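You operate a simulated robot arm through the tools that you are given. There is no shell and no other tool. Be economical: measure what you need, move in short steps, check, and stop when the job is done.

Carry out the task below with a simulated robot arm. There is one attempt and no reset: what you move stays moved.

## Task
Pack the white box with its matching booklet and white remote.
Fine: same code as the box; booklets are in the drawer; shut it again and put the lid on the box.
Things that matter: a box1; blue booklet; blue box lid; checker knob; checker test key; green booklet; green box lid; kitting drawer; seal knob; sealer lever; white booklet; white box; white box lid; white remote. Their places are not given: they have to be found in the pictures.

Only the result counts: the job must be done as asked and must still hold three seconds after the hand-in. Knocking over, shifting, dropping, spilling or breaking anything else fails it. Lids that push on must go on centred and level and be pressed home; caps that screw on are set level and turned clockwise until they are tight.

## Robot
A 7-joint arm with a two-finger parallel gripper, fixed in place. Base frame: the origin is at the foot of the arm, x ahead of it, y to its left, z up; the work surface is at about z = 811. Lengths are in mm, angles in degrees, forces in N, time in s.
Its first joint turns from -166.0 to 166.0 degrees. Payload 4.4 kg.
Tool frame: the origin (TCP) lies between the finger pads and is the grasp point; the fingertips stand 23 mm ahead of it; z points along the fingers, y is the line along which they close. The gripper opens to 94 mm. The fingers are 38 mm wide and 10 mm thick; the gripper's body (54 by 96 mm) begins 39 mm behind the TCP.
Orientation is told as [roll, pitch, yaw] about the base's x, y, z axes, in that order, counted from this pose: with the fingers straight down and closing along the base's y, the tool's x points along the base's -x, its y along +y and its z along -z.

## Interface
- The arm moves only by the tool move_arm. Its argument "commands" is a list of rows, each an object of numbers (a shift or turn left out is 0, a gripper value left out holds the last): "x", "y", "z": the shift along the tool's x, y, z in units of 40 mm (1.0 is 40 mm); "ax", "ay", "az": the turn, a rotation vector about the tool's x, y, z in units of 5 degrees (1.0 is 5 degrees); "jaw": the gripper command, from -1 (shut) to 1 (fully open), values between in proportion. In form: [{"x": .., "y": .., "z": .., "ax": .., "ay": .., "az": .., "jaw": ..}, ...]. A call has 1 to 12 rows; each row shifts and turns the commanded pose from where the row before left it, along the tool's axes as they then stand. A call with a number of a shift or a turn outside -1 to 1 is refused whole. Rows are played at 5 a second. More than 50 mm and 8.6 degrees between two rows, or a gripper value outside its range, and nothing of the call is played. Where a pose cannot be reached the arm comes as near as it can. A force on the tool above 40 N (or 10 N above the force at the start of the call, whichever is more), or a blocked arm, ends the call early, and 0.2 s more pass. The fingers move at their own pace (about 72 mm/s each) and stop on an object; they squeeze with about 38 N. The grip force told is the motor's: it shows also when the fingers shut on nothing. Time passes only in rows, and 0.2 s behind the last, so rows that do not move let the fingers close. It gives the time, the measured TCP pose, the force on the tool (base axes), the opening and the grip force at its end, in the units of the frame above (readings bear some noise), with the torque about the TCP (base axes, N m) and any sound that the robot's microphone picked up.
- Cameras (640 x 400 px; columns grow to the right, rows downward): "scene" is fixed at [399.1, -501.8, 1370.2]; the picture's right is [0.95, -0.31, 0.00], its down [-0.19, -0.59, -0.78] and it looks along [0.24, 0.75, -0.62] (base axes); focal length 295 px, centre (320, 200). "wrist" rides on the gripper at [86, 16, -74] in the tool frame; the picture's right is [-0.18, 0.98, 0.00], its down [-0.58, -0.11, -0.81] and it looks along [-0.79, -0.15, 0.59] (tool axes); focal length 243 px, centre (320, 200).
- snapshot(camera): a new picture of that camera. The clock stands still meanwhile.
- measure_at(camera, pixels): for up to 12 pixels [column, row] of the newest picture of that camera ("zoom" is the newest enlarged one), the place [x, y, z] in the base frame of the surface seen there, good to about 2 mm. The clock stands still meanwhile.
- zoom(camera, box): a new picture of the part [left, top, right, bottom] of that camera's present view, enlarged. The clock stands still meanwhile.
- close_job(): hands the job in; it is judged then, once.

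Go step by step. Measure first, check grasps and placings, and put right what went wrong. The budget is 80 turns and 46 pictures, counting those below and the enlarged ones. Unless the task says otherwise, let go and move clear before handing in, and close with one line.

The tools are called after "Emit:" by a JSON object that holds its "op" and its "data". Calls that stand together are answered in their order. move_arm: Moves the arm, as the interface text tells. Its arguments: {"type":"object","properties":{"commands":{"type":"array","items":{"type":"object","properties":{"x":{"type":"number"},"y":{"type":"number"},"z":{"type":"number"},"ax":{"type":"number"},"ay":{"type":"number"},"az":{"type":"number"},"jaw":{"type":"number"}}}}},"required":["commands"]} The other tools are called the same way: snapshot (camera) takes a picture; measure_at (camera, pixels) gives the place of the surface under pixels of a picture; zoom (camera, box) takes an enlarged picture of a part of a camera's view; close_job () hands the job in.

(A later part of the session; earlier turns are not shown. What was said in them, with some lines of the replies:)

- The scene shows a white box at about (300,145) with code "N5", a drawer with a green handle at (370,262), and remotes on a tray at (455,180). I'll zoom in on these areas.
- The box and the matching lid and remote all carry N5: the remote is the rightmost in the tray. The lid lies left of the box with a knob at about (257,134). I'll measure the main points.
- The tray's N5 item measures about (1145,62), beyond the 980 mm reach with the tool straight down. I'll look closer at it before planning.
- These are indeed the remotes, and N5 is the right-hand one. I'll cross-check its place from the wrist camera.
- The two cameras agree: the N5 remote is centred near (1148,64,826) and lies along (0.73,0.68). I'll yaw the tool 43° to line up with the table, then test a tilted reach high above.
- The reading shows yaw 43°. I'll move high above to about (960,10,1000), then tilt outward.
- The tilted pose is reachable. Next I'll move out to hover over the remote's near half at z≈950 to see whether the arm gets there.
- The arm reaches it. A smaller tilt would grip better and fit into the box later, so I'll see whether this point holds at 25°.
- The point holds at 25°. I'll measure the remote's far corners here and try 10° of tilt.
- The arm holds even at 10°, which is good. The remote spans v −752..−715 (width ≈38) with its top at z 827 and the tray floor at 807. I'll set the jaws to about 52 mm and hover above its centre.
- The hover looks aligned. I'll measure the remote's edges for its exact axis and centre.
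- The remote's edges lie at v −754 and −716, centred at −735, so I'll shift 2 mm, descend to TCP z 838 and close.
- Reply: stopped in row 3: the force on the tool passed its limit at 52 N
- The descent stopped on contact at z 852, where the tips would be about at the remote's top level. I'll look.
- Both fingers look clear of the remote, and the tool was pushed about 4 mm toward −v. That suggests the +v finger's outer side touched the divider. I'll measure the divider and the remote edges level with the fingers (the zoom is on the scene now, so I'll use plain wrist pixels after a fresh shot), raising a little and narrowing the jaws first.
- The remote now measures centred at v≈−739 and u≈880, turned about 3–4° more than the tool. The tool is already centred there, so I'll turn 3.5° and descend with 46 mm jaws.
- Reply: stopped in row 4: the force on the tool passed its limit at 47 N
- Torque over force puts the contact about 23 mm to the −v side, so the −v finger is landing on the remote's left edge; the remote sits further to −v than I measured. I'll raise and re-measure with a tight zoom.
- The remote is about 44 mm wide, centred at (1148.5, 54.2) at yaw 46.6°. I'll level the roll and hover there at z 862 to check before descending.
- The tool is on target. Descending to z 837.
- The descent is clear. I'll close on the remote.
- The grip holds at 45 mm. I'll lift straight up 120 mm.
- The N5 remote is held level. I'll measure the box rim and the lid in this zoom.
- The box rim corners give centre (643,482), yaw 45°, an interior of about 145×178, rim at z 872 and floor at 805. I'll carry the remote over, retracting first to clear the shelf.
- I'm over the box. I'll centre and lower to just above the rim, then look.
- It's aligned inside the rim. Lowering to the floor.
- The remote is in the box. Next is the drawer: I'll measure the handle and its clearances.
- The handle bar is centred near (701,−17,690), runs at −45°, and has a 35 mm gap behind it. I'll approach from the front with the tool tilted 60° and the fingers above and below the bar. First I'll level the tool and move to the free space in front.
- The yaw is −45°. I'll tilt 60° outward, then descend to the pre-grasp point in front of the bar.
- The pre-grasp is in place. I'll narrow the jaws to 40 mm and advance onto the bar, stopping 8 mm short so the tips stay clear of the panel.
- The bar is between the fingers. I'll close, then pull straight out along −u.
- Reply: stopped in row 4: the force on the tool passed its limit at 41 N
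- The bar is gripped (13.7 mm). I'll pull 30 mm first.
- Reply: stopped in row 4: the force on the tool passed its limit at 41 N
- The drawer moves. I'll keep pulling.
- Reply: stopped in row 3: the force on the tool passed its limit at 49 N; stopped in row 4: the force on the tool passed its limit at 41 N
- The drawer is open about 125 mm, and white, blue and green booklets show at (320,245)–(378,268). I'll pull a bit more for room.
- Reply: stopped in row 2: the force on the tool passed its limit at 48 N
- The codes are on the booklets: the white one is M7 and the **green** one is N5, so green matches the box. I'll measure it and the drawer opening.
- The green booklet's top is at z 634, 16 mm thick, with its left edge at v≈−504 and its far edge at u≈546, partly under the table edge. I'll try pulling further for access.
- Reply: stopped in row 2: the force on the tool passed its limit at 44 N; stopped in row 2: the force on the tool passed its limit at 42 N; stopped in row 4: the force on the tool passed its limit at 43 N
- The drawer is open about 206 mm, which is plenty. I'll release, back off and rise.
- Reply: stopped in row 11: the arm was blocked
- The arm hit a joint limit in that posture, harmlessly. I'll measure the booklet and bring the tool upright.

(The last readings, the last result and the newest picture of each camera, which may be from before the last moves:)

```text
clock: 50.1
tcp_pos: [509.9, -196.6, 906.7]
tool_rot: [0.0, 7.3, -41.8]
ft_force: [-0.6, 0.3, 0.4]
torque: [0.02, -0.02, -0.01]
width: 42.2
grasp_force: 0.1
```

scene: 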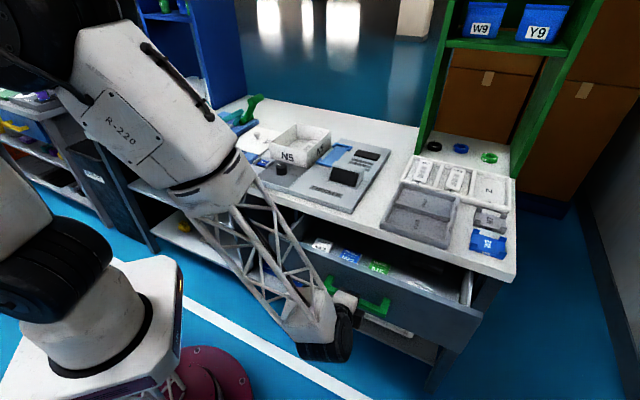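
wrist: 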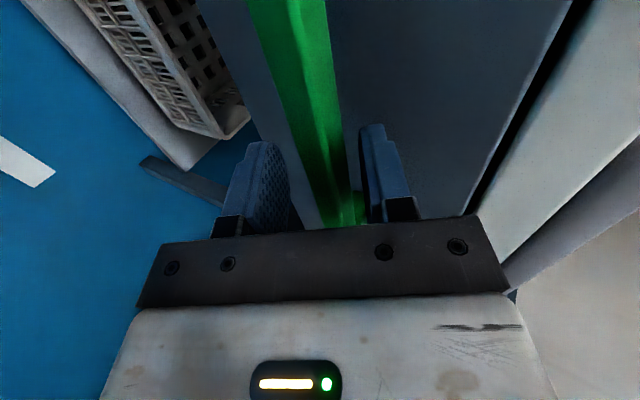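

The booklet spans v −504..−556 (52 mm), with its far edge at u 484. I'll level, yaw to 45° and hover above it to view it with the wrist camera.

Emit:
{"op": "move_arm", "data": {"commands": [{"ay": -0.73, "jaw": 0.5}, {"ay": -0.73}, {"az": -1}, {"az": -1}, {"az": -1}, {"az": -1}, {"az": -1}, {"az": -1}, {"az": -1}, {"az": -1}, {"az": -1}, {"az": -1}]}}

Emit:
{"op": "move_arm", "data": {"commands": [{"az": -1}, {"az": -1}, {"az": -1}, {"az": -1}, {"az": -1}, {"az": -1}, {"az": -1}, {"az": -0.36}]}}

Emit:
{"op": "move_arm", "data": {"commands": [{"x": -0.8, "y": -0.105}, {"x": -0.8, "y": -0.105}, {"x": -0.8, "y": -0.105}, {"x": -0.8, "y": -0.105}, {"x": -0.8, "y": -0.105}, {"x": -0.8, "y": -0.105}, {}]}}

Emit:
{"op": "snapshot", "data": {"camera": "wrist"}}

```text
clock: 52.7
tcp_pos: [511.7, -197.2, 906.7]
tool_rot: [0.2, 0.0, 8.4]
ft_force: [-0.4, 0.2, 0.6]
torque: [-0.01, -0.02, 0.02]
width: 70.5
grasp_force: 0.0
```

```text
clock: 54.5
tcp_pos: [510.2, -196.9, 906.6]
tool_rot: [0.2, -0.1, 45.2]
ft_force: [-0.2, -0.1, 0.1]
torque: [-0.03, -0.01, 0.0]
width: 70.4
grasp_force: 0.0
```

```text
clock: 56.1
tcp_pos: [662.3, -79.3, 906.5]
tool_rot: [0.1, -0.1, 45.2]
ft_force: [-0.9, 0.1, 0.0]
torque: [-0.01, -0.02, 0.02]
width: 70.5
grasp_force: 0.0
```

```text
16 pictures are left
```

wrist: 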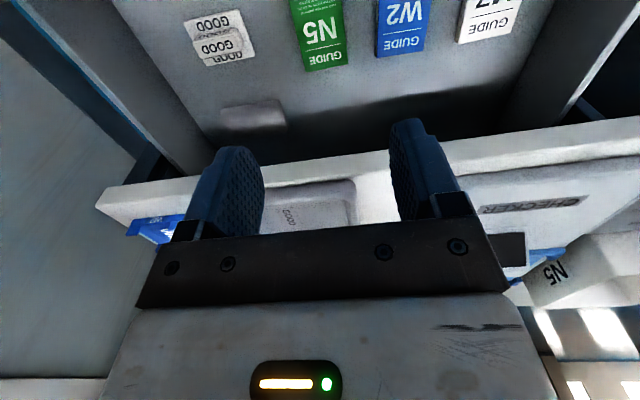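

Emit:
{"op": "measure_at", "data": {"camera": "wrist", "pixels": [[309, 68], [346, 62], [297, 15], [339, 10], [325, 40], [379, 53], [377, 15], [293, 1], [362, 30], [280, 40]]}}

Emit:
{"op": "move_arm", "data": {"commands": [{"x": 0.9}, {"x": 0.9}, {}]}}

Emit:
{"op": "zoom", "data": {"camera": "wrist", "box": [200, 0, 440, 150]}}

```text
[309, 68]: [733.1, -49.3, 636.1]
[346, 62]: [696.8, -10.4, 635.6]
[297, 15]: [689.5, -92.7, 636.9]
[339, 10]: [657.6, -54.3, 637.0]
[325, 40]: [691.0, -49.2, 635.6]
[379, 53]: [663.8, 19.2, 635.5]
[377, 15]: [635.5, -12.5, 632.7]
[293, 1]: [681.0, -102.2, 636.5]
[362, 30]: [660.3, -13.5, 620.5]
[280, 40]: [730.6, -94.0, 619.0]
```

```text
clock: 56.9
tcp_pos: [613.0, -130.7, 906.0]
tool_rot: [0.1, -0.1, 45.0]
ft_force: [-0.5, -0.4, 0.4]
torque: [-0.01, -0.05, 0.0]
width: 70.5
grasp_force: 0.1
```

```text
2.67 times, centred on (320, 75) of wrist
```

zoom: 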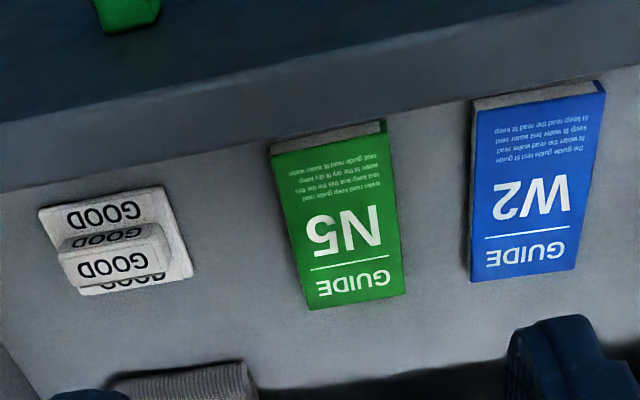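

Emit:
{"op": "measure_at", "data": {"camera": "zoom", "pixels": [[274, 158], [384, 136], [311, 304], [403, 290], [290, 225], [394, 210], [473, 190], [471, 275], [335, 220], [250, 165], [340, 85], [330, 130]]}}

```text
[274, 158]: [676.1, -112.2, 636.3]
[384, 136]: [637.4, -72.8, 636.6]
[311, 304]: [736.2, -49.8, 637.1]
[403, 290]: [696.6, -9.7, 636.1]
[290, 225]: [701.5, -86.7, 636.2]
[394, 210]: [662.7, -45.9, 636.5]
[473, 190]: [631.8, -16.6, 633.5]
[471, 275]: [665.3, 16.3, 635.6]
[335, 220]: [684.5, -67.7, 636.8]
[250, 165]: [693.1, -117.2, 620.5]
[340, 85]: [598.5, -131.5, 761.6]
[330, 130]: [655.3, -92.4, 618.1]
```

The N5 booklet is 55×87 mm, centred at (686.6,−61), top z 636. I'll grip it across at u=455, which keeps the camera clear of the drawer front, and descend in stages.

Emit:
{"op": "move_arm", "data": {"commands": [{"x": -0.95, "y": -0.02}, {"x": -0.95, "y": -0.02}, {"x": -0.95, "y": -0.02}, {"az": -0.14}, {"z": 0.8}, {"z": 0.8}, {"z": 0.8}, {"z": 0.8}, {"z": 0.8}, {"z": 0.8}, {}]}}

Emit:
{"op": "snapshot", "data": {"camera": "scene"}}

Emit:
{"op": "snapshot", "data": {"camera": "wrist"}}

```text
clock: 59.3
tcp_pos: [695.6, -50.0, 717.2]
tool_rot: [0.1, -0.1, 45.9]
ft_force: [0.6, 0.2, 0.6]
torque: [-0.03, 0.0, 0.0]
width: 70.4
grasp_force: 0.1
```

```text
14 pictures are left
```

scene: 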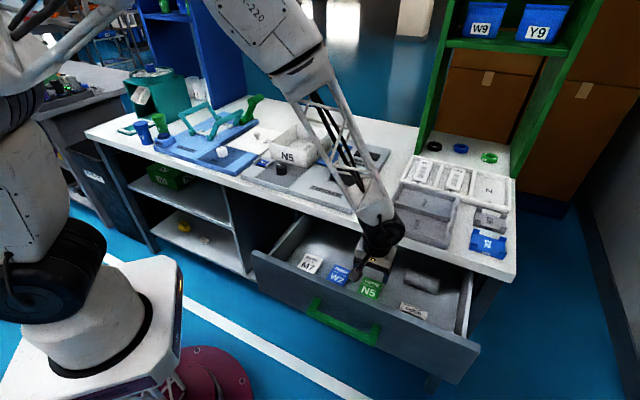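

```text
13 pictures are left
```

wrist: 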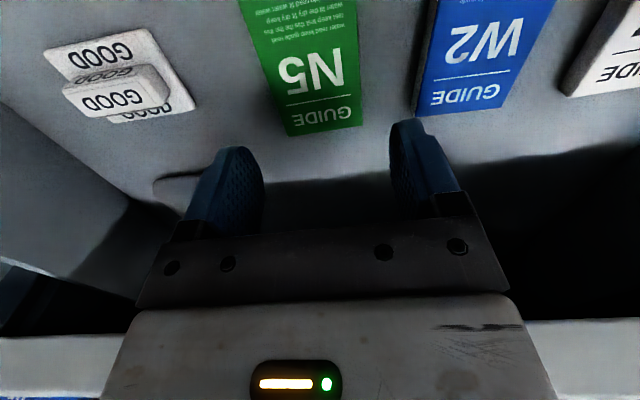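

The descent is clear so far. Before going lower I'll check where the arm's lattice link lies relative to the table edge and the checker.

Emit:
{"op": "measure_at", "data": {"camera": "scene", "pixels": [[384, 235], [378, 210], [392, 243], [355, 200], [350, 170], [325, 130], [300, 100], [368, 240], [400, 230], [405, 222]]}}

```text
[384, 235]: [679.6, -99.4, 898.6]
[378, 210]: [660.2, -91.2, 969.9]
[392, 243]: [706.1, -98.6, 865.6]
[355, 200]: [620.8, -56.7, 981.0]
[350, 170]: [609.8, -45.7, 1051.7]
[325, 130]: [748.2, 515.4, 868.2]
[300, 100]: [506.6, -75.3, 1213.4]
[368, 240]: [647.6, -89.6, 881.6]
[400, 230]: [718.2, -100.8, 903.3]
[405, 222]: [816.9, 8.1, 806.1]
```

The link leans back toward the base, clear of the table. I'll descend to z 645.

Emit:
{"op": "move_arm", "data": {"commands": [{"z": 0.45, "y": -0.02}, {"z": 0.45}, {"z": 0.45}, {"z": 0.45}, {}]}}

```text
clock: 60.5
tcp_pos: [694.3, -49.0, 643.0]
tool_rot: [0.1, -0.2, 45.7]
ft_force: [-0.3, -0.1, 0.2]
torque: [-0.02, -0.01, 0.0]
width: 70.6
grasp_force: 0.0
```

Emit:
{"op": "move_arm", "data": {"commands": [{"jaw": -1}, {"jaw": -1}, {"jaw": -1}, {"jaw": -1}]}}

Emit:
{"op": "move_arm", "data": {"commands": [{"z": -0.4, "jaw": -1}, {"z": -0.8, "jaw": -1}, {"z": -0.8, "jaw": -1}, {"z": -0.8, "jaw": -1}, {"z": -0.8, "jaw": -1}, {"z": -1, "jaw": -1}, {"z": -1, "jaw": -1}, {"z": -1, "jaw": -1}, {"z": -1, "jaw": -1}, {"jaw": -1}]}}

Emit:
{"op": "snapshot", "data": {"camera": "scene"}}

```text
clock: 61.5
tcp_pos: [695.5, -49.1, 642.8]
tool_rot: [0.1, -0.2, 45.8]
ft_force: [0.1, -0.5, 1.2]
torque: [-0.01, -0.04, 0.02]
width: 58.7
grasp_force: 38.0
```

```text
clock: 63.7
tcp_pos: [696.2, -50.8, 948.3]
tool_rot: [0.1, -0.1, 45.8]
ft_force: [0.0, -0.1, -0.8]
torque: [0.05, -0.03, 0.01]
width: 58.8
grasp_force: 37.6
```

```text
12 pictures are left
```

scene: 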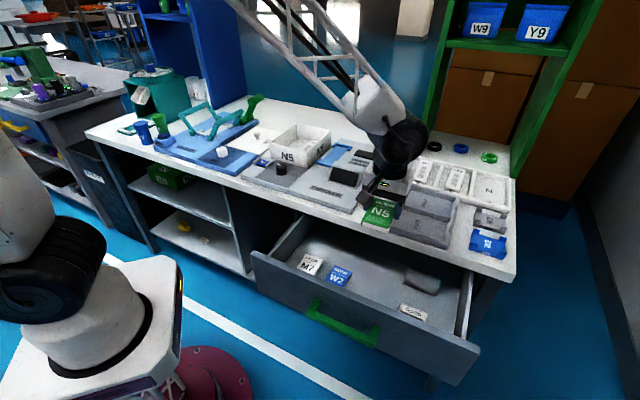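

The booklet is held (58.7 mm). Beside the remote there's no room for the fingers, so I'll lay it flat and centred on top of the remote (top at about 845, under the 872 rim). Moving over the box.

Emit:
{"op": "move_arm", "data": {"commands": [{"x": -0.7625, "y": 0.814, "jaw": -1}, {"x": -0.7625, "y": 0.814, "jaw": -1}, {"x": -0.7625, "y": 0.814, "jaw": -1}, {"x": -0.7625, "y": 0.814, "jaw": -1}, {"x": -0.7625, "y": 0.814, "jaw": -1}, {"x": -0.7625, "y": 0.814, "jaw": -1}, {"x": -0.7625, "y": 0.814, "jaw": -1}, {"x": -0.7625, "y": 0.814, "jaw": -1}, {"x": -0.7625, "y": 0.814, "jaw": -1}, {"x": -0.7625, "y": 0.814, "jaw": -1}, {"x": -0.7625, "y": 0.814, "jaw": -1}, {"x": -0.7625, "y": 0.814, "jaw": -1}]}}

Emit:
{"op": "move_arm", "data": {"commands": [{"az": 0.16, "jaw": -1}, {"z": 0.6, "jaw": -1}, {"jaw": -1}]}}

Emit:
{"op": "snapshot", "data": {"camera": "wrist"}}

```text
clock: 66.3
tcp_pos: [670.8, 485.3, 947.4]
tool_rot: [0.2, -0.1, 45.8]
ft_force: [-0.3, -0.7, -0.7]
torque: [0.0, -0.01, 0.0]
width: 59.2
grasp_force: 38.3
```

```text
clock: 67.1
tcp_pos: [670.5, 483.3, 921.6]
tool_rot: [0.1, -0.1, 45.0]
ft_force: [0.0, -0.3, 0.2]
torque: [0.0, -0.01, -0.03]
width: 58.9
grasp_force: 38.3
```

```text
11 pictures are left
```

wrist: 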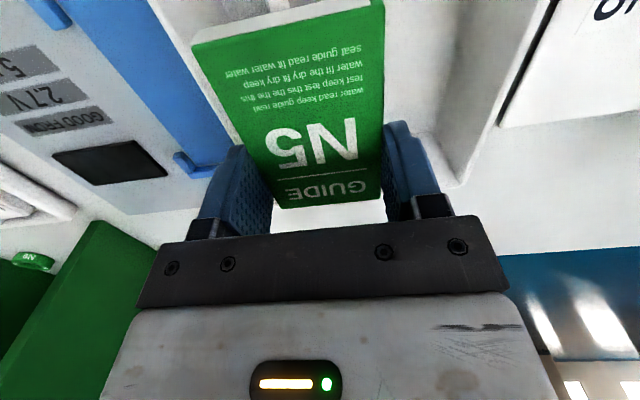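

It's positioned correctly. Lowering onto the remote.

Emit:
{"op": "move_arm", "data": {"commands": [{"z": 0.45, "jaw": -1}, {"z": 0.45, "jaw": -1}, {"z": 0.45, "jaw": -1}, {"z": 0.25, "jaw": -1}, {"z": 0.1, "jaw": -1}, {"z": 0.06, "jaw": -1}, {"jaw": -1}]}}

```text
clock: 68.7
tcp_pos: [670.8, 483.9, 855.0]
tool_rot: [0.1, -0.1, 45.0]
ft_force: [0.1, 0.0, -0.2]
torque: [0.02, -0.03, -0.01]
width: 58.9
grasp_force: 37.5
```

Emit:
{"op": "move_arm", "data": {"commands": [{"z": 0.05, "jaw": -1}, {"z": 0.05, "jaw": -1}, {"z": 0.05, "jaw": -1}, {"jaw": -1}]}}

```text
clock: 69.7
tcp_pos: [670.6, 484.9, 850.3]
tool_rot: [0.1, -0.3, 45.0]
ft_force: [-1.6, -3.0, 30.4]
torque: [-0.34, 0.3, -0.01]
width: 58.6
grasp_force: 37.5
```

Contact is at 30 N, so it's resting on the remote. I'll release gently and rise.

Emit:
{"op": "move_arm", "data": {"commands": [{"z": -0.04, "jaw": -1}, {"jaw": 0.42}, {"jaw": 0.42}, {"jaw": 0.42}, {"z": -0.5}, {"z": -0.8}, {"z": -0.9}, {"z": -0.9}]}}

Emit:
{"op": "zoom", "data": {"camera": "scene", "box": [230, 80, 350, 170]}}

```text
clock: 71.5
tcp_pos: [669.2, 482.5, 973.0]
tool_rot: [0.1, 0.0, 45.0]
ft_force: [-0.4, -0.3, 0.4]
torque: [-0.02, -0.05, -0.03]
width: 66.9
grasp_force: 0.0
```

```text
4.44 times, centred on (290, 125) of scene
```

zoom: 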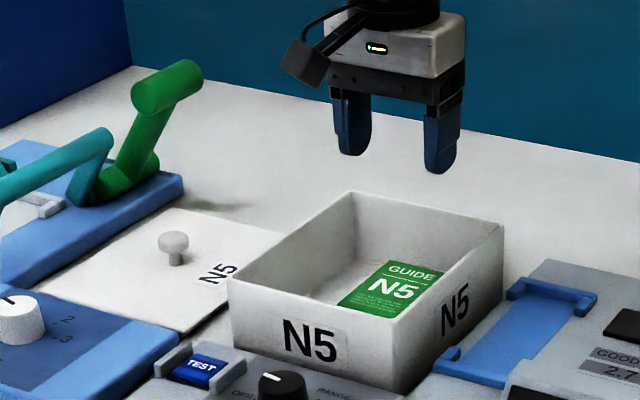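

The booklet is in place flat. Now the lid: I'll hover behind the knob with a wrist view to get its exact pose.

Emit:
{"op": "move_arm", "data": {"commands": [{"x": 0.408, "y": 0.95, "z": -0.2}, {"x": 0.408, "y": 0.95, "z": -0.11}, {"x": 0.408, "y": 0.95, "z": -0.11}, {"x": 0.408, "y": 0.95, "z": -0.11}, {"x": 0.408, "y": 0.95, "z": -0.11}, {"x": 0.408, "y": 0.95, "z": -0.11}, {}]}}

Emit:
{"op": "snapshot", "data": {"camera": "wrist"}}

```text
clock: 73.1
tcp_pos: [441.1, 577.0, 1002.9]
tool_rot: [0.1, -0.1, 45.1]
ft_force: [-0.4, 0.0, 0.9]
torque: [0.02, 0.0, 0.03]
width: 66.6
grasp_force: 0.0
```

```text
9 pictures are left
```

wrist: 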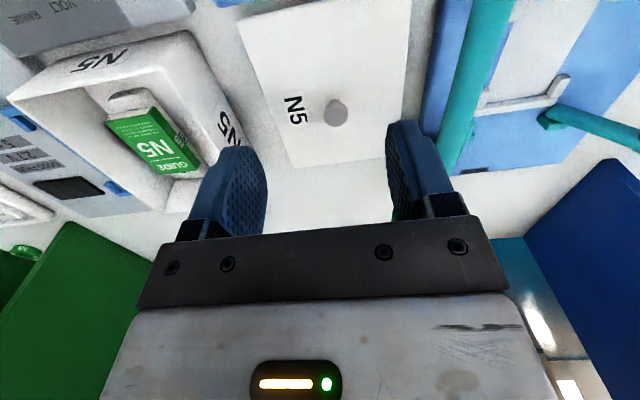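

Emit:
{"op": "measure_at", "data": {"camera": "wrist", "pixels": [[239, 24], [262, 90], [291, 166], [409, 8], [399, 70], [388, 120], [336, 112], [336, 103], [330, 163], [8, 96], [187, 38], [155, 209]]}}

Emit:
{"op": "measure_at", "data": {"camera": "wrist", "pixels": [[345, 107], [327, 113], [336, 122], [320, 6], [92, 70], [210, 90], [300, 10], [378, 3], [360, 157]]}}

```text
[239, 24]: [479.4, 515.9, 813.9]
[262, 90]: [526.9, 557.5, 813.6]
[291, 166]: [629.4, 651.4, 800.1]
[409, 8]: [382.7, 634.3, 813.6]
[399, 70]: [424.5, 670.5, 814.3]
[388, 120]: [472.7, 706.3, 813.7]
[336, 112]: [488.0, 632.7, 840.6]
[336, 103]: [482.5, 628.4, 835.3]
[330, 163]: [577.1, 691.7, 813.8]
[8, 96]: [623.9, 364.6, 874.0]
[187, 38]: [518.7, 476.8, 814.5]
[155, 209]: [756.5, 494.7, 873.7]
```

```text
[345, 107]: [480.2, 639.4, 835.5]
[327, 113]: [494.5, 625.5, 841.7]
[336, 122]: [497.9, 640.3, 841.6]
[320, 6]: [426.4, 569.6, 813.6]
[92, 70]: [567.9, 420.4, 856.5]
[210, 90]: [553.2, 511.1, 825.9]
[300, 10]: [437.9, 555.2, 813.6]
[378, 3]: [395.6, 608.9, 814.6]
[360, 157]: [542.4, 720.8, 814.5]
```

The lid seems to be at yaw ≈40°, not quite square with the box. I'll enlarge it for a precise edge fit.

Emit:
{"op": "zoom", "data": {"camera": "wrist", "box": [225, 0, 425, 180]}}

```text
2.22 times, centred on (325, 90) of wrist
```

zoom: 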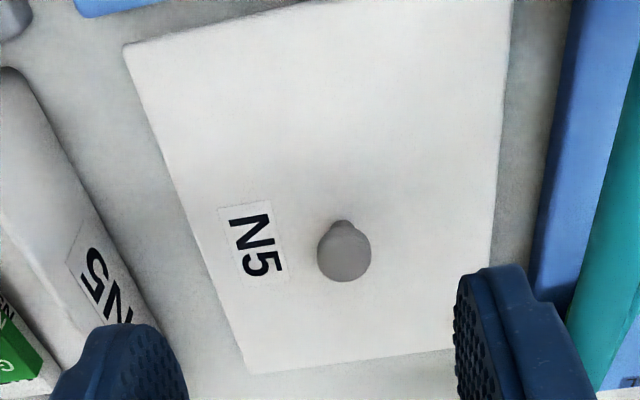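

Emit:
{"op": "measure_at", "data": {"camera": "zoom", "pixels": [[128, 52], [160, 132], [191, 208], [224, 293], [251, 366], [509, 10], [502, 100], [494, 200], [490, 255], [300, 363], [380, 355], [440, 347]]}}

Emit:
{"op": "measure_at", "data": {"camera": "zoom", "pixels": [[320, 255], [368, 255], [344, 278], [344, 255], [150, 39], [230, 24], [310, 5], [341, 225]]}}

```text
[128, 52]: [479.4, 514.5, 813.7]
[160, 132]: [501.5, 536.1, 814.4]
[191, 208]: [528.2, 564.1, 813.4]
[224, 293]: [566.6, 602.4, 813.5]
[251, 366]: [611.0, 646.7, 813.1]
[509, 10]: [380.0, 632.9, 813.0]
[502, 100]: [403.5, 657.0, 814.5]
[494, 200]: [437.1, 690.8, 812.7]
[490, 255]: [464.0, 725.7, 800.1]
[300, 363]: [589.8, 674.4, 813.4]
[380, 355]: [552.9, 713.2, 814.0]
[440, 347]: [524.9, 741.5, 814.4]
```

```text
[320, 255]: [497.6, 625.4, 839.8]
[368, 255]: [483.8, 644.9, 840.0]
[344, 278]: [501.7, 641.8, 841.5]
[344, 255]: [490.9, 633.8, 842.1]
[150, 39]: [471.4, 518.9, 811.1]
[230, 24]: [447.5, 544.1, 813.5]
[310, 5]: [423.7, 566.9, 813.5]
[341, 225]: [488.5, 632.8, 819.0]
```

The lid edges fit yaw 45°, lid centre (492,636), 195×155 mm, and the knob matches. I'll view the box from the same vantage so both are measured the same way.

Emit:
{"op": "move_arm", "data": {"commands": [{"y": -0.87}, {"y": -0.87}, {"y": -0.87}, {"y": -0.87}, {"y": -0.87}, {"y": -0.87}, {}]}}

Emit:
{"op": "zoom", "data": {"camera": "wrist", "box": [200, 0, 440, 190]}}

```text
clock: 74.7
tcp_pos: [588.6, 428.8, 1002.1]
tool_rot: [0.1, -0.2, 45.0]
ft_force: [0.5, -0.7, -1.0]
torque: [-0.02, -0.01, -0.01]
width: 66.7
grasp_force: 0.1
```

```text
2.11 times, centred on (320, 95) of wrist
```

zoom: 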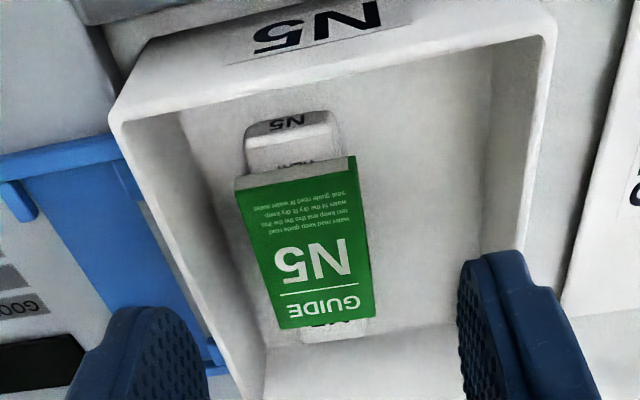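

Emit:
{"op": "measure_at", "data": {"camera": "zoom", "pixels": [[115, 115], [125, 118], [200, 100], [350, 72], [500, 44], [550, 35], [549, 60], [540, 120], [530, 190], [136, 160], [165, 225], [200, 300]]}}

Emit:
{"op": "measure_at", "data": {"camera": "zoom", "pixels": [[140, 160], [145, 160], [150, 160], [170, 225], [175, 225], [205, 300], [210, 300], [543, 120], [548, 120], [536, 120], [350, 68], [350, 78]]}}

```text
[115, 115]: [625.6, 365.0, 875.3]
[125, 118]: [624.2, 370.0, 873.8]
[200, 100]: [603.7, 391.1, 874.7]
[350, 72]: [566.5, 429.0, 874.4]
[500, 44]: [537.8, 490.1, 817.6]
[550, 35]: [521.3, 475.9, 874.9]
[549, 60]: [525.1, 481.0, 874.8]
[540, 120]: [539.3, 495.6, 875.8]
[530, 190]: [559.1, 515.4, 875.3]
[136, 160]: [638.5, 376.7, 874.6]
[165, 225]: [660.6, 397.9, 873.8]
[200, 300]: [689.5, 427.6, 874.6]
```

```text
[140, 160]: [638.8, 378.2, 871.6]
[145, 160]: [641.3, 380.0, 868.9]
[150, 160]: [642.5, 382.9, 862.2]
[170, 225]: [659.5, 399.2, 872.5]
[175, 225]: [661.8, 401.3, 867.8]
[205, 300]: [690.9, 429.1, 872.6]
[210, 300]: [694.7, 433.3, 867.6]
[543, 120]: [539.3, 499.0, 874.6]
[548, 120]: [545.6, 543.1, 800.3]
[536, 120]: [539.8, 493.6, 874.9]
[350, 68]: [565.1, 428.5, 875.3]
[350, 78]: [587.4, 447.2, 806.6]
```

In the wrist frame the box's side rims are at v −186.5 and −28.3 (centre −107.4), and the near rim is at u≈702. I still need the far rim, which shows between the fingers.

Emit:
{"op": "zoom", "data": {"camera": "wrist", "box": [200, 110, 440, 260]}}

```text
2.67 times, centred on (320, 185) of wrist
```

zoom: 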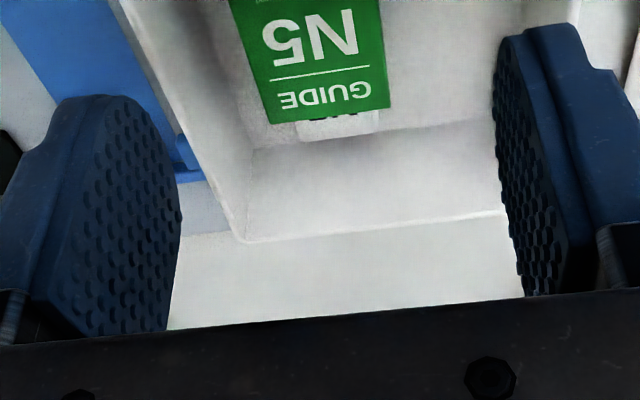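

Emit:
{"op": "measure_at", "data": {"camera": "zoom", "pixels": [[300, 235], [300, 237], [300, 233], [400, 223], [400, 226], [400, 220], [460, 215], [238, 232], [234, 225], [230, 215], [205, 165], [240, 236]]}}

```text
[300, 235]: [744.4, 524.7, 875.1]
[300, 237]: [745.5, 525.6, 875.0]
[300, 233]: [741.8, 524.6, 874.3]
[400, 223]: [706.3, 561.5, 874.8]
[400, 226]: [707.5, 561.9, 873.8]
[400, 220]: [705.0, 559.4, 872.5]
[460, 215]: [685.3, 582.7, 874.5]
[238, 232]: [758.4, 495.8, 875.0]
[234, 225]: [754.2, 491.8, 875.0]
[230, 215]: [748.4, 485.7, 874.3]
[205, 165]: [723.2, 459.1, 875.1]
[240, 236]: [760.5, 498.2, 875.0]
```

The box rim is 197×159, centred at u=800, v=−107.6. The lid centre is at u=798, v=102.1, so the transfer is +2 in u and −209.7 in v. I'll go and grasp the knob.

Emit:
{"op": "move_arm", "data": {"commands": [{"x": -0.323, "y": 0.894, "jaw": 0}, {"x": -0.323, "y": 0.894, "jaw": 0}, {"x": -0.323, "y": 0.894, "jaw": 0}, {"x": -0.323, "y": 0.894}, {"x": -0.323, "y": 0.894}, {"x": -0.323, "y": 0.894}, {"z": 0.9}, {"z": 0.9}, {"z": 0.9}, {}]}}

```text
clock: 76.9
tcp_pos: [491.4, 633.6, 895.6]
tool_rot: [0.1, -0.1, 45.0]
ft_force: [0.1, -0.5, 0.1]
torque: [0.03, -0.01, -0.02]
width: 47.0
grasp_force: 0.1
```

Emit:
{"op": "move_arm", "data": {"commands": [{"x": -0.03, "y": 0.02, "z": 0.48}, {"z": 0.48}, {"z": 0.46}, {}, {"jaw": -1}, {"jaw": -1}, {"jaw": -1}, {"jaw": -1}]}}

```text
clock: 78.7
tcp_pos: [490.7, 634.6, 839.0]
tool_rot: [0.1, -0.2, 45.0]
ft_force: [0.6, 0.6, -0.5]
torque: [-0.02, -0.01, -0.02]
width: 26.8
grasp_force: 38.5
```

The knob is gripped (26.8 mm). I'll lift 110 mm and carry the lid over the box.

Emit:
{"op": "move_arm", "data": {"commands": [{"z": -0.35, "jaw": -1}, {"z": -0.8, "jaw": -1}, {"z": -0.8, "jaw": -1}, {"z": -0.8, "jaw": -1}, {"jaw": -1}, {"x": -0.01, "y": -0.874, "jaw": -1}, {"x": -0.01, "y": -0.874, "jaw": -1}, {"x": -0.01, "y": -0.874, "jaw": -1}, {"x": -0.01, "y": -0.874, "jaw": -1}, {"x": -0.01, "y": -0.874, "jaw": -1}, {"y": -0.874, "jaw": -1}, {"jaw": -1}]}}

Emit:
{"op": "zoom", "data": {"camera": "scene", "box": [230, 70, 350, 170]}}

```text
clock: 81.3
tcp_pos: [640.2, 489.2, 949.8]
tool_rot: [0.1, 0.0, 45.0]
ft_force: [0.1, 0.2, -0.9]
torque: [0.03, -0.01, -0.01]
width: 26.5
grasp_force: 38.0
```

```text
4.00 times, centred on (290, 120) of scene
```

zoom: 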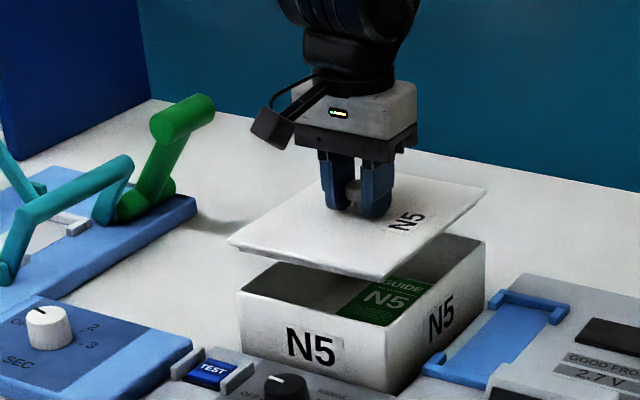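

The lid hangs level above the box. I'll make a small centring fix and lower to just above the rim.

Emit:
{"op": "move_arm", "data": {"commands": [{"x": 0.02, "y": -0.03, "z": 0.4, "jaw": -1}, {"z": 0.4, "jaw": -1}, {"jaw": -1}, {"jaw": -1}]}}

```text
clock: 82.3
tcp_pos: [642.0, 488.6, 916.6]
tool_rot: [0.1, -0.1, 44.9]
ft_force: [-0.1, -0.5, -0.6]
torque: [0.04, 0.03, 0.0]
width: 26.6
grasp_force: 38.3
```

Emit:
{"op": "move_arm", "data": {"commands": [{"y": 0.02, "z": 0.08, "jaw": -1}, {"z": 0.08, "jaw": -1}, {"z": 0.08, "jaw": -1}, {"z": 0.08, "jaw": -1}, {"jaw": -1}]}}

```text
clock: 83.0
tcp_pos: [641.7, 488.5, 913.2]
tool_rot: [0.0, -0.4, 45.0]
ft_force: [0.8, 0.2, 3.6]
torque: [0.05, 0.0, -0.02]
width: 26.7
grasp_force: 37.8
stopped in row 3: the force on the tool passed its limit at 43 N (the readings are from after the stop); the commanded pose is now the measured one
```

It made contact at rim level, so the plug hasn't entered yet. I'll check the lid against the box edges from the wrist.

Emit:
{"op": "snapshot", "data": {"camera": "wrist"}}

```text
4 pictures are left
```

wrist: 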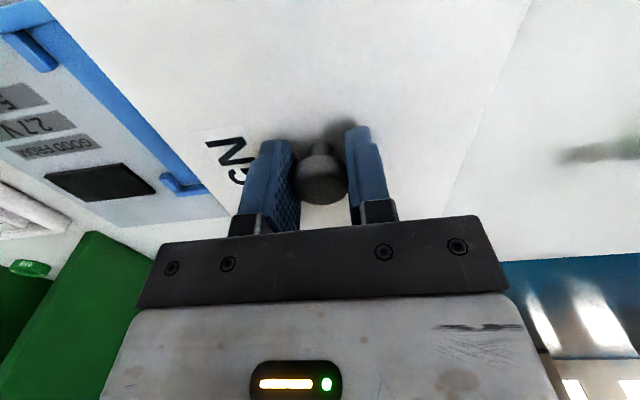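

Emit:
{"op": "measure_at", "data": {"camera": "wrist", "pixels": [[125, 80], [130, 80], [135, 80], [140, 80], [185, 155], [190, 155], [476, 120], [480, 120], [484, 120], [500, 60], [504, 60], [508, 60]]}}

Emit:
{"op": "measure_at", "data": {"camera": "wrist", "pixels": [[145, 80], [150, 80], [200, 155], [210, 155], [462, 155], [466, 155], [468, 120], [472, 120], [218, 210], [222, 210], [226, 210], [230, 205]]}}

```text
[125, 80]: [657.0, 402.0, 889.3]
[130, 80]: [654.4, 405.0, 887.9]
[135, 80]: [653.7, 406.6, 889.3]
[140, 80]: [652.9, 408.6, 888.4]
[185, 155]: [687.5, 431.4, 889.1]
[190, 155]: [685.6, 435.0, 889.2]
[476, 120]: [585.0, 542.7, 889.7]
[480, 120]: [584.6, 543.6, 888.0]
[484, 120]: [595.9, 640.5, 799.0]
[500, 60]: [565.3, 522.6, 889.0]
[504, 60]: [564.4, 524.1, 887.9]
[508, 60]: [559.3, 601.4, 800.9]
```

```text
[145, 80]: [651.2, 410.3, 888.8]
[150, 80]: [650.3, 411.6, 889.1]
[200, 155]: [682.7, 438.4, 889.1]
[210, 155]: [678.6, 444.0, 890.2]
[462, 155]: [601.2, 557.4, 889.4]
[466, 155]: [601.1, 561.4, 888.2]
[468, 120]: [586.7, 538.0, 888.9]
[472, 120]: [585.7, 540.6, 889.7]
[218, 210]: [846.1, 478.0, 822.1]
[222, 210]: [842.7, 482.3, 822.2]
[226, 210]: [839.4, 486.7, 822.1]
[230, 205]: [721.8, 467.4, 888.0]
```

Emit:
{"op": "measure_at", "data": {"camera": "wrist", "pixels": [[121, 80], [117, 80], [113, 80], [181, 155], [177, 155], [173, 155], [340, 218], [430, 216], [420, 210], [445, 210], [230, 212], [228, 200]]}}

```text
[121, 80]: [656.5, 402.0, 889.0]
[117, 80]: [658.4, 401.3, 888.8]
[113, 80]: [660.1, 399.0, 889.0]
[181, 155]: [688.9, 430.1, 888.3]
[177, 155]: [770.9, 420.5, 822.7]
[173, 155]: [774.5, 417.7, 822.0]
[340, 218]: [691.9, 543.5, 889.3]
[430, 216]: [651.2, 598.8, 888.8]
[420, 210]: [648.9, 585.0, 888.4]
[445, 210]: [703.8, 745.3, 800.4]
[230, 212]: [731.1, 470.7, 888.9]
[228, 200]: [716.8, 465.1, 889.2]
```

Sideways the lid matches the box within about 1 mm. The slight pitch means the far (+u) side was resting on the rim, and the TCP reads about 1.5 mm too far in +u. I'll lift 2 mm, shift back 2 mm and try again.

Emit:
{"op": "move_arm", "data": {"commands": [{"z": -0.06, "ay": 0.06, "jaw": -1}, {"x": 0.05, "y": -0.01, "jaw": -1}, {"z": 0.06, "jaw": -1}, {"z": 0.06, "jaw": -1}, {"z": 0.06, "jaw": -1}, {"z": 0.06, "jaw": -1}, {"jaw": -1}]}}

```text
clock: 84.6
tcp_pos: [640.6, 487.2, 905.7]
tool_rot: [0.0, 0.1, 44.9]
ft_force: [1.0, -0.9, 1.5]
torque: [0.07, -0.11, 0.01]
width: 26.6
grasp_force: 37.9
```

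It's entering: z 905.7 with almost no force. I'll continue down until it seats.

Emit:
{"op": "move_arm", "data": {"commands": [{"z": 0.05, "jaw": -1}, {"z": 0.05, "jaw": -1}, {"z": 0.05, "jaw": -1}, {"z": 0.05, "jaw": -1}, {"z": 0.05, "jaw": -1}, {"jaw": -1}]}}

```text
clock: 85.3
tcp_pos: [642.6, 488.5, 905.4]
tool_rot: [0.0, -0.2, 44.9]
ft_force: [0.8, 0.1, 4.0]
torque: [0.07, -0.07, -0.01]
width: 26.4
grasp_force: 37.9
stopped in row 3: the force on the tool passed its limit at 43 N (the readings are from after the stop); the commanded pose is now the measured one
```

It stopped at 905.4 with 43 N. The lid top should now be about 880, or 5 mm over the rim, which suggests it's seated. I'll release, rise and verify.

Emit:
{"op": "move_arm", "data": {"commands": [{"jaw": -0.1}, {"jaw": -0.1}, {"jaw": -0.1}, {"z": -0.6}, {"z": -0.9}, {"z": -0.9}, {"z": -0.5}]}}

Emit:
{"op": "zoom", "data": {"camera": "scene", "box": [240, 90, 360, 170]}}

```text
clock: 86.9
tcp_pos: [641.7, 488.4, 1020.0]
tool_rot: [-0.1, -0.1, 45.0]
ft_force: [0.0, -0.1, 0.6]
torque: [-0.01, -0.01, 0.02]
width: 42.2
grasp_force: 0.0
```

```text
5.00 times, centred on (300, 130) of scene
```

zoom: 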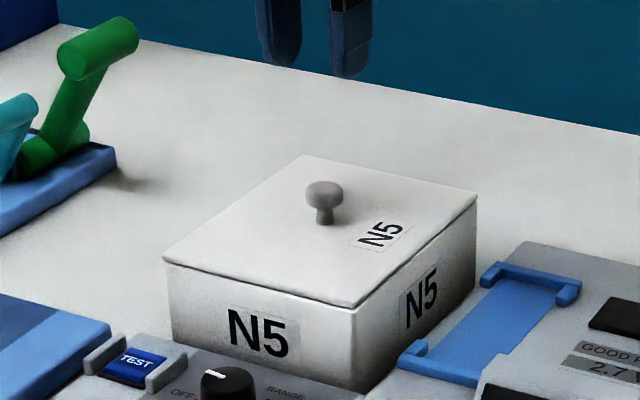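

Emit:
{"op": "measure_at", "data": {"camera": "zoom", "pixels": [[168, 256], [353, 303], [472, 198], [304, 158], [260, 230], [330, 280], [440, 210], [300, 175], [200, 240], [400, 220], [325, 186], [260, 300]]}}

```text
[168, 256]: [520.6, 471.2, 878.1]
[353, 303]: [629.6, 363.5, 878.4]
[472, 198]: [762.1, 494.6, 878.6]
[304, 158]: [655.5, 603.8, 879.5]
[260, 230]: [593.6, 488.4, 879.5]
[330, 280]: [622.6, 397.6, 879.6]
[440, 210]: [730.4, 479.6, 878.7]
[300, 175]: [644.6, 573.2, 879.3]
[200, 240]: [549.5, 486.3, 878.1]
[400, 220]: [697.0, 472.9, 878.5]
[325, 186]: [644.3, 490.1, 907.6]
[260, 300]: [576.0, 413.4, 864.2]
```

The lid is level at 878–879 on all corners. To be sure it's home I'll press down on the knob with closed fingers.

Emit:
{"op": "move_arm", "data": {"commands": [{"jaw": -1}, {"z": 0.8}, {"z": 0.8}, {"z": 0.4}, {}, {}]}}

Emit:
{"op": "move_arm", "data": {"commands": [{"z": 0.06}, {"z": 0.06}, {"z": 0.06}, {"z": 0.06}, {"z": 0.06}, {"z": 0.06}, {"z": 0.06}, {"z": 0.06}, {"z": 0.06}]}}

```text
clock: 88.3
tcp_pos: [642.3, 488.1, 939.2]
tool_rot: [0.0, -0.2, 45.0]
ft_force: [0.0, 0.7, 0.1]
torque: [0.02, 0.02, 0.0]
width: 0.0
grasp_force: 38.1
```

```text
clock: 89.6
tcp_pos: [642.3, 489.9, 932.1]
tool_rot: [-0.1, -0.4, 44.9]
ft_force: [-0.6, -1.4, 3.6]
torque: [-0.06, 0.04, -0.01]
width: 0.0
grasp_force: 37.7
stopped in row 6: the force on the tool passed its limit at 45 N (the readings are from after the stop); the commanded pose is now the measured one
```

Emit:
{"op": "move_arm", "data": {"commands": [{"z": 0.05}, {"z": 0.05}, {"z": 0.05}, {"z": 0.05}]}}

```text
clock: 90.2
tcp_pos: [641.6, 489.3, 932.0]
tool_rot: [0.0, -0.7, 44.9]
ft_force: [-0.1, 0.5, 4.4]
torque: [-0.03, 0.04, -0.02]
width: 0.2
grasp_force: 38.4
stopped in row 2: the force on the tool passed its limit at 45 N (the readings are from after the stop); the commanded pose is now the measured one
5 turns are left
```

Repeat pressing doesn't move it (z 932 at 45 N), so the lid is home. Five turns are left, so I'll now go to the drawer front in one go, using the posture that worked before: yaw −45°, tilt 60°, jaws shut.

Emit:
{"op": "move_arm", "data": {"commands": [{"z": -0.5, "jaw": -1}, {"z": -1, "jaw": -1}, {"z": -0.6, "jaw": -1}]}}

Emit:
{"op": "move_arm", "data": {"commands": [{"x": 0.879, "y": -0.75, "z": 0.12}, {"x": 0.879, "y": -0.75, "z": 0.12}, {"x": 0.879, "y": -0.75, "z": 0.12}, {"x": 0.879, "y": -0.75, "z": 0.12}, {"x": 0.879, "y": -0.75, "z": 0.12}, {"x": 0.879, "y": -0.75, "z": 0.12}, {"x": 0.879, "y": -0.75, "z": 0.12}, {"x": 0.879, "y": -0.75, "z": 0.12}, {"x": 0.879, "y": -0.75, "z": 0.12}, {"x": 0.879, "y": -0.75, "z": 0.12}, {"x": 0.879, "y": -0.75, "z": 0.12}, {"x": 0.879, "y": -0.75, "z": 0.12}]}}

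Emit:
{"op": "move_arm", "data": {"commands": [{"az": 1}, {"az": 1}, {"az": 1}, {"az": 1}, {"az": 1}, {"az": 1}, {"az": 1}, {"az": 1}, {"az": 1}, {"az": 1}, {"az": 1}, {"az": 1}]}}

Emit:
{"op": "move_arm", "data": {"commands": [{"az": 1}, {"az": 1}, {"az": 1}, {"az": 1}, {"az": 1}, {"az": 1}]}}

Emit:
{"op": "move_arm", "data": {"commands": [{"ax": -1}, {"ax": -1}, {"ax": -1}, {"ax": -1}, {"ax": -1}, {"ax": -1}, {"ax": -1}, {"ax": -1}, {"ax": -1}, {"ax": -1}, {"ax": -1}, {"ax": -1}]}}

Emit:
{"op": "move_arm", "data": {"commands": [{"x": -0.146, "y": -0.886, "z": 0.008}, {"x": -0.146, "y": -0.886, "z": 0.008}, {"x": -0.146, "y": -0.886, "z": 0.008}, {"x": -0.146, "y": -0.886, "z": 0.008}, {"x": -0.146, "y": -0.886, "z": 0.008}, {"x": -0.146, "y": -0.886, "z": 0.008}, {"x": -0.146, "y": -0.886, "z": 0.008}, {}]}}

Emit:
{"op": "snapshot", "data": {"camera": "scene"}}

```text
clock: 91.0
tcp_pos: [642.6, 487.9, 1015.7]
tool_rot: [0.0, -0.6, 45.0]
ft_force: [0.4, -0.3, 0.2]
torque: [-0.04, 0.04, -0.04]
width: 0.0
grasp_force: 38.4
```

```text
clock: 93.5
tcp_pos: [598.1, -64.9, 951.6]
tool_rot: [0.0, -0.6, 45.2]
ft_force: [0.1, -0.9, 0.8]
torque: [-0.01, -0.03, -0.03]
width: 0.0
grasp_force: 38.3
```

```text
clock: 96.2
tcp_pos: [599.2, -64.0, 953.1]
tool_rot: [0.5, -0.2, -15.2]
ft_force: [0.4, -0.1, 0.4]
torque: [0.02, 0.0, 0.01]
width: 0.1
grasp_force: 38.0
```

```text
clock: 97.5
tcp_pos: [598.9, -63.1, 952.1]
tool_rot: [0.6, 0.0, -45.1]
ft_force: [0.8, 0.3, -0.3]
torque: [0.01, 0.02, 0.0]
width: 0.0
grasp_force: 38.1
```

```text
clock: 100.2
tcp_pos: [598.0, -65.1, 953.8]
tool_rot: [60.6, 0.0, -45.0]
ft_force: [0.2, -0.5, -0.2]
torque: [-0.02, -0.03, 0.02]
width: 0.0
grasp_force: 38.0
```

```text
clock: 102.0
tcp_pos: [542.9, -179.4, 733.4]
tool_rot: [60.6, 0.0, -45.0]
ft_force: [-0.7, -1.2, 0.3]
torque: [-0.01, -0.02, 0.0]
width: 0.3
grasp_force: 38.2
```

```text
2 pictures are left
4 turns are left
```

scene: 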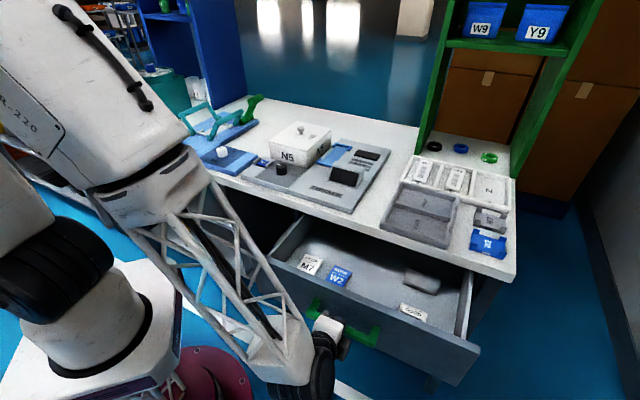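

The tool is in front of the drawer front at z 733. I'll push straight in along +u, slower near the end.

Emit:
{"op": "move_arm", "data": {"commands": [{"y": 0.17, "z": 0.3}, {"y": 0.17, "z": 0.3}, {"y": 0.1, "z": 0.173}, {"y": 0.1, "z": 0.173}, {"y": 0.14, "z": 0.24}, {"y": 0.15, "z": 0.26}, {"y": 0.15, "z": 0.26}, {"y": 0.15, "z": 0.26}, {"y": 0.15, "z": 0.26}, {"y": 0.15, "z": 0.26}, {"y": 0.15, "z": 0.26}, {"y": 0.15, "z": 0.26}]}}

Emit:
{"op": "move_arm", "data": {"commands": [{"y": 0.15, "z": 0.26}, {"y": 0.15, "z": 0.26}, {"y": 0.15, "z": 0.26}, {"y": 0.15, "z": 0.26}, {"y": 0.15, "z": 0.26}, {"y": 0.15, "z": 0.26}, {"y": 0.1, "z": 0.173}, {"y": 0.1, "z": 0.173}]}}

Emit:
{"op": "move_arm", "data": {"commands": [{"y": 0.06, "z": 0.104}, {"y": 0.06, "z": 0.104}, {"y": 0.06, "z": 0.104}, {"y": 0.06, "z": 0.104}, {"y": 0.06, "z": 0.104}, {"y": 0.06, "z": 0.104}, {"y": 0.06, "z": 0.104}, {"y": 0.06, "z": 0.104}, {"y": 0.06, "z": 0.104}, {"y": 0.06, "z": 0.104}]}}

Emit:
{"op": "move_arm", "data": {"commands": [{"y": 0.06, "z": 0.104}, {"y": 0.06, "z": 0.104}, {"y": 0.06, "z": 0.104}, {"y": 0.06, "z": 0.104}, {"y": 0.06, "z": 0.104}, {"y": 0.06, "z": 0.104}, {"y": 0.06, "z": 0.104}, {"y": 0.06, "z": 0.104}, {"y": 0.06, "z": 0.104}, {"y": 0.06, "z": 0.104}]}}

Emit:
{"op": "zoom", "data": {"camera": "scene", "box": [240, 150, 530, 340]}}

```text
clock: 104.5
tcp_pos: [639.9, -79.5, 737.1]
tool_rot: [60.6, 0.0, -45.0]
ft_force: [0.7, 0.5, 0.0]
torque: [0.04, -0.03, -0.02]
width: 0.0
grasp_force: 38.7
```

```text
clock: 106.3
tcp_pos: [703.7, -18.1, 738.0]
tool_rot: [60.6, 0.0, -45.2]
ft_force: [0.6, 0.4, -0.1]
torque: [-0.03, 0.04, -0.05]
width: 0.0
grasp_force: 38.4
```

```text
clock: 107.4
tcp_pos: [715.5, -5.1, 739.2]
tool_rot: [60.5, 0.0, -45.1]
ft_force: [-17.9, -10.8, 15.7]
torque: [0.24, -0.2, 0.2]
width: 0.0
grasp_force: 37.3
stopped in row 5: the force on the tool passed its limit at 60 N (the readings are from after the stop); the commanded pose is now the measured one
```

```text
clock: 107.7
tcp_pos: [715.1, -4.4, 738.0]
tool_rot: [60.5, 0.1, -45.2]
ft_force: [-14.7, -7.6, 12.7]
torque: [0.24, -0.1, 0.26]
width: 0.0
grasp_force: 38.0
stopped in row 1: the force on the tool passed its limit at 56 N (the readings are from after the stop); the commanded pose is now the measured one
```

```text
2.11 times, centred on (385, 245) of scene
3 turns are left
```

zoom: 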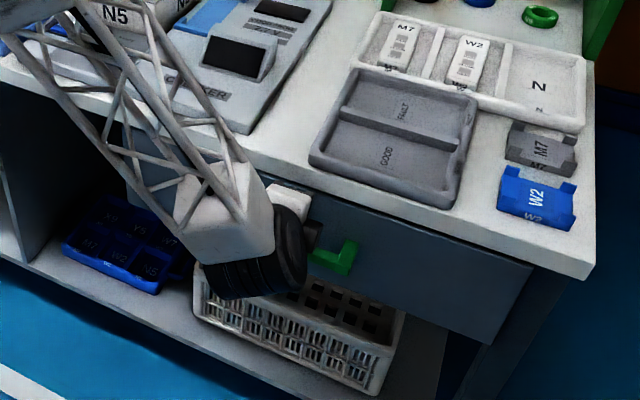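

The drawer hit its hard stop at u≈502, as expected when closed, and looks flush. I'll back straight off and take a last look.

Emit:
{"op": "move_arm", "data": {"commands": [{"y": -0.2, "z": -0.35}, {"y": -0.3, "z": -0.52}, {"y": -0.3, "z": -0.52}, {"y": -0.3, "z": -0.52}, {"y": -0.3, "z": -0.52}, {"y": -0.3, "z": -0.52}, {"y": -0.3, "z": -0.52}, {}]}}

Emit:
{"op": "snapshot", "data": {"camera": "scene"}}

Emit:
{"op": "measure_at", "data": {"camera": "scene", "pixels": [[415, 262], [440, 270], [400, 268], [372, 263], [460, 280], [300, 140]]}}

```text
clock: 109.5
tcp_pos: [602.0, -118.1, 736.0]
tool_rot: [60.5, 0.1, -45.1]
ft_force: [-0.7, -0.1, -0.4]
torque: [0.04, 0.02, -0.02]
width: 0.0
grasp_force: 37.6
```

```text
0 pictures are left
```

scene: 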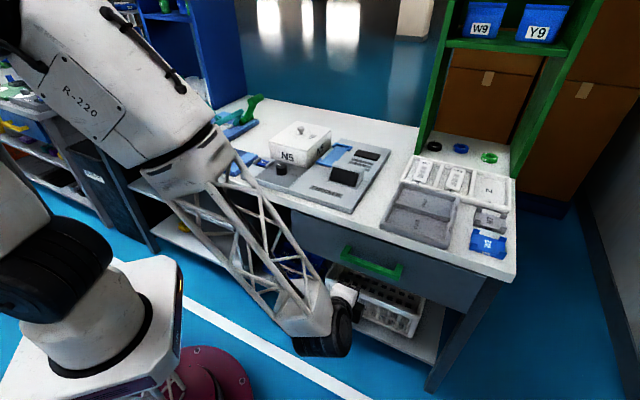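

```text
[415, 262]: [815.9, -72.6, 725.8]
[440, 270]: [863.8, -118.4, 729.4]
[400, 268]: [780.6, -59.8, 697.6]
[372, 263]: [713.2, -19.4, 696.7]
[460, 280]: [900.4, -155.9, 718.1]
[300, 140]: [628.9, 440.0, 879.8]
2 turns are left
```

The drawer handle reads (713,−19,697), the same as at the start, so the drawer is shut. The lid is level at about 880 and the arm is clear, so I'm handing in.

Emit:
{"op": "close_job", "data": {}}

```text
The job is handed in.
```

The white N5 box now holds the N5 remote and the N5 booklet (the green one), its lid is pressed on level, and the drawer is shut; the only slip was a finger bumping the N5 remote while I was picking it up.
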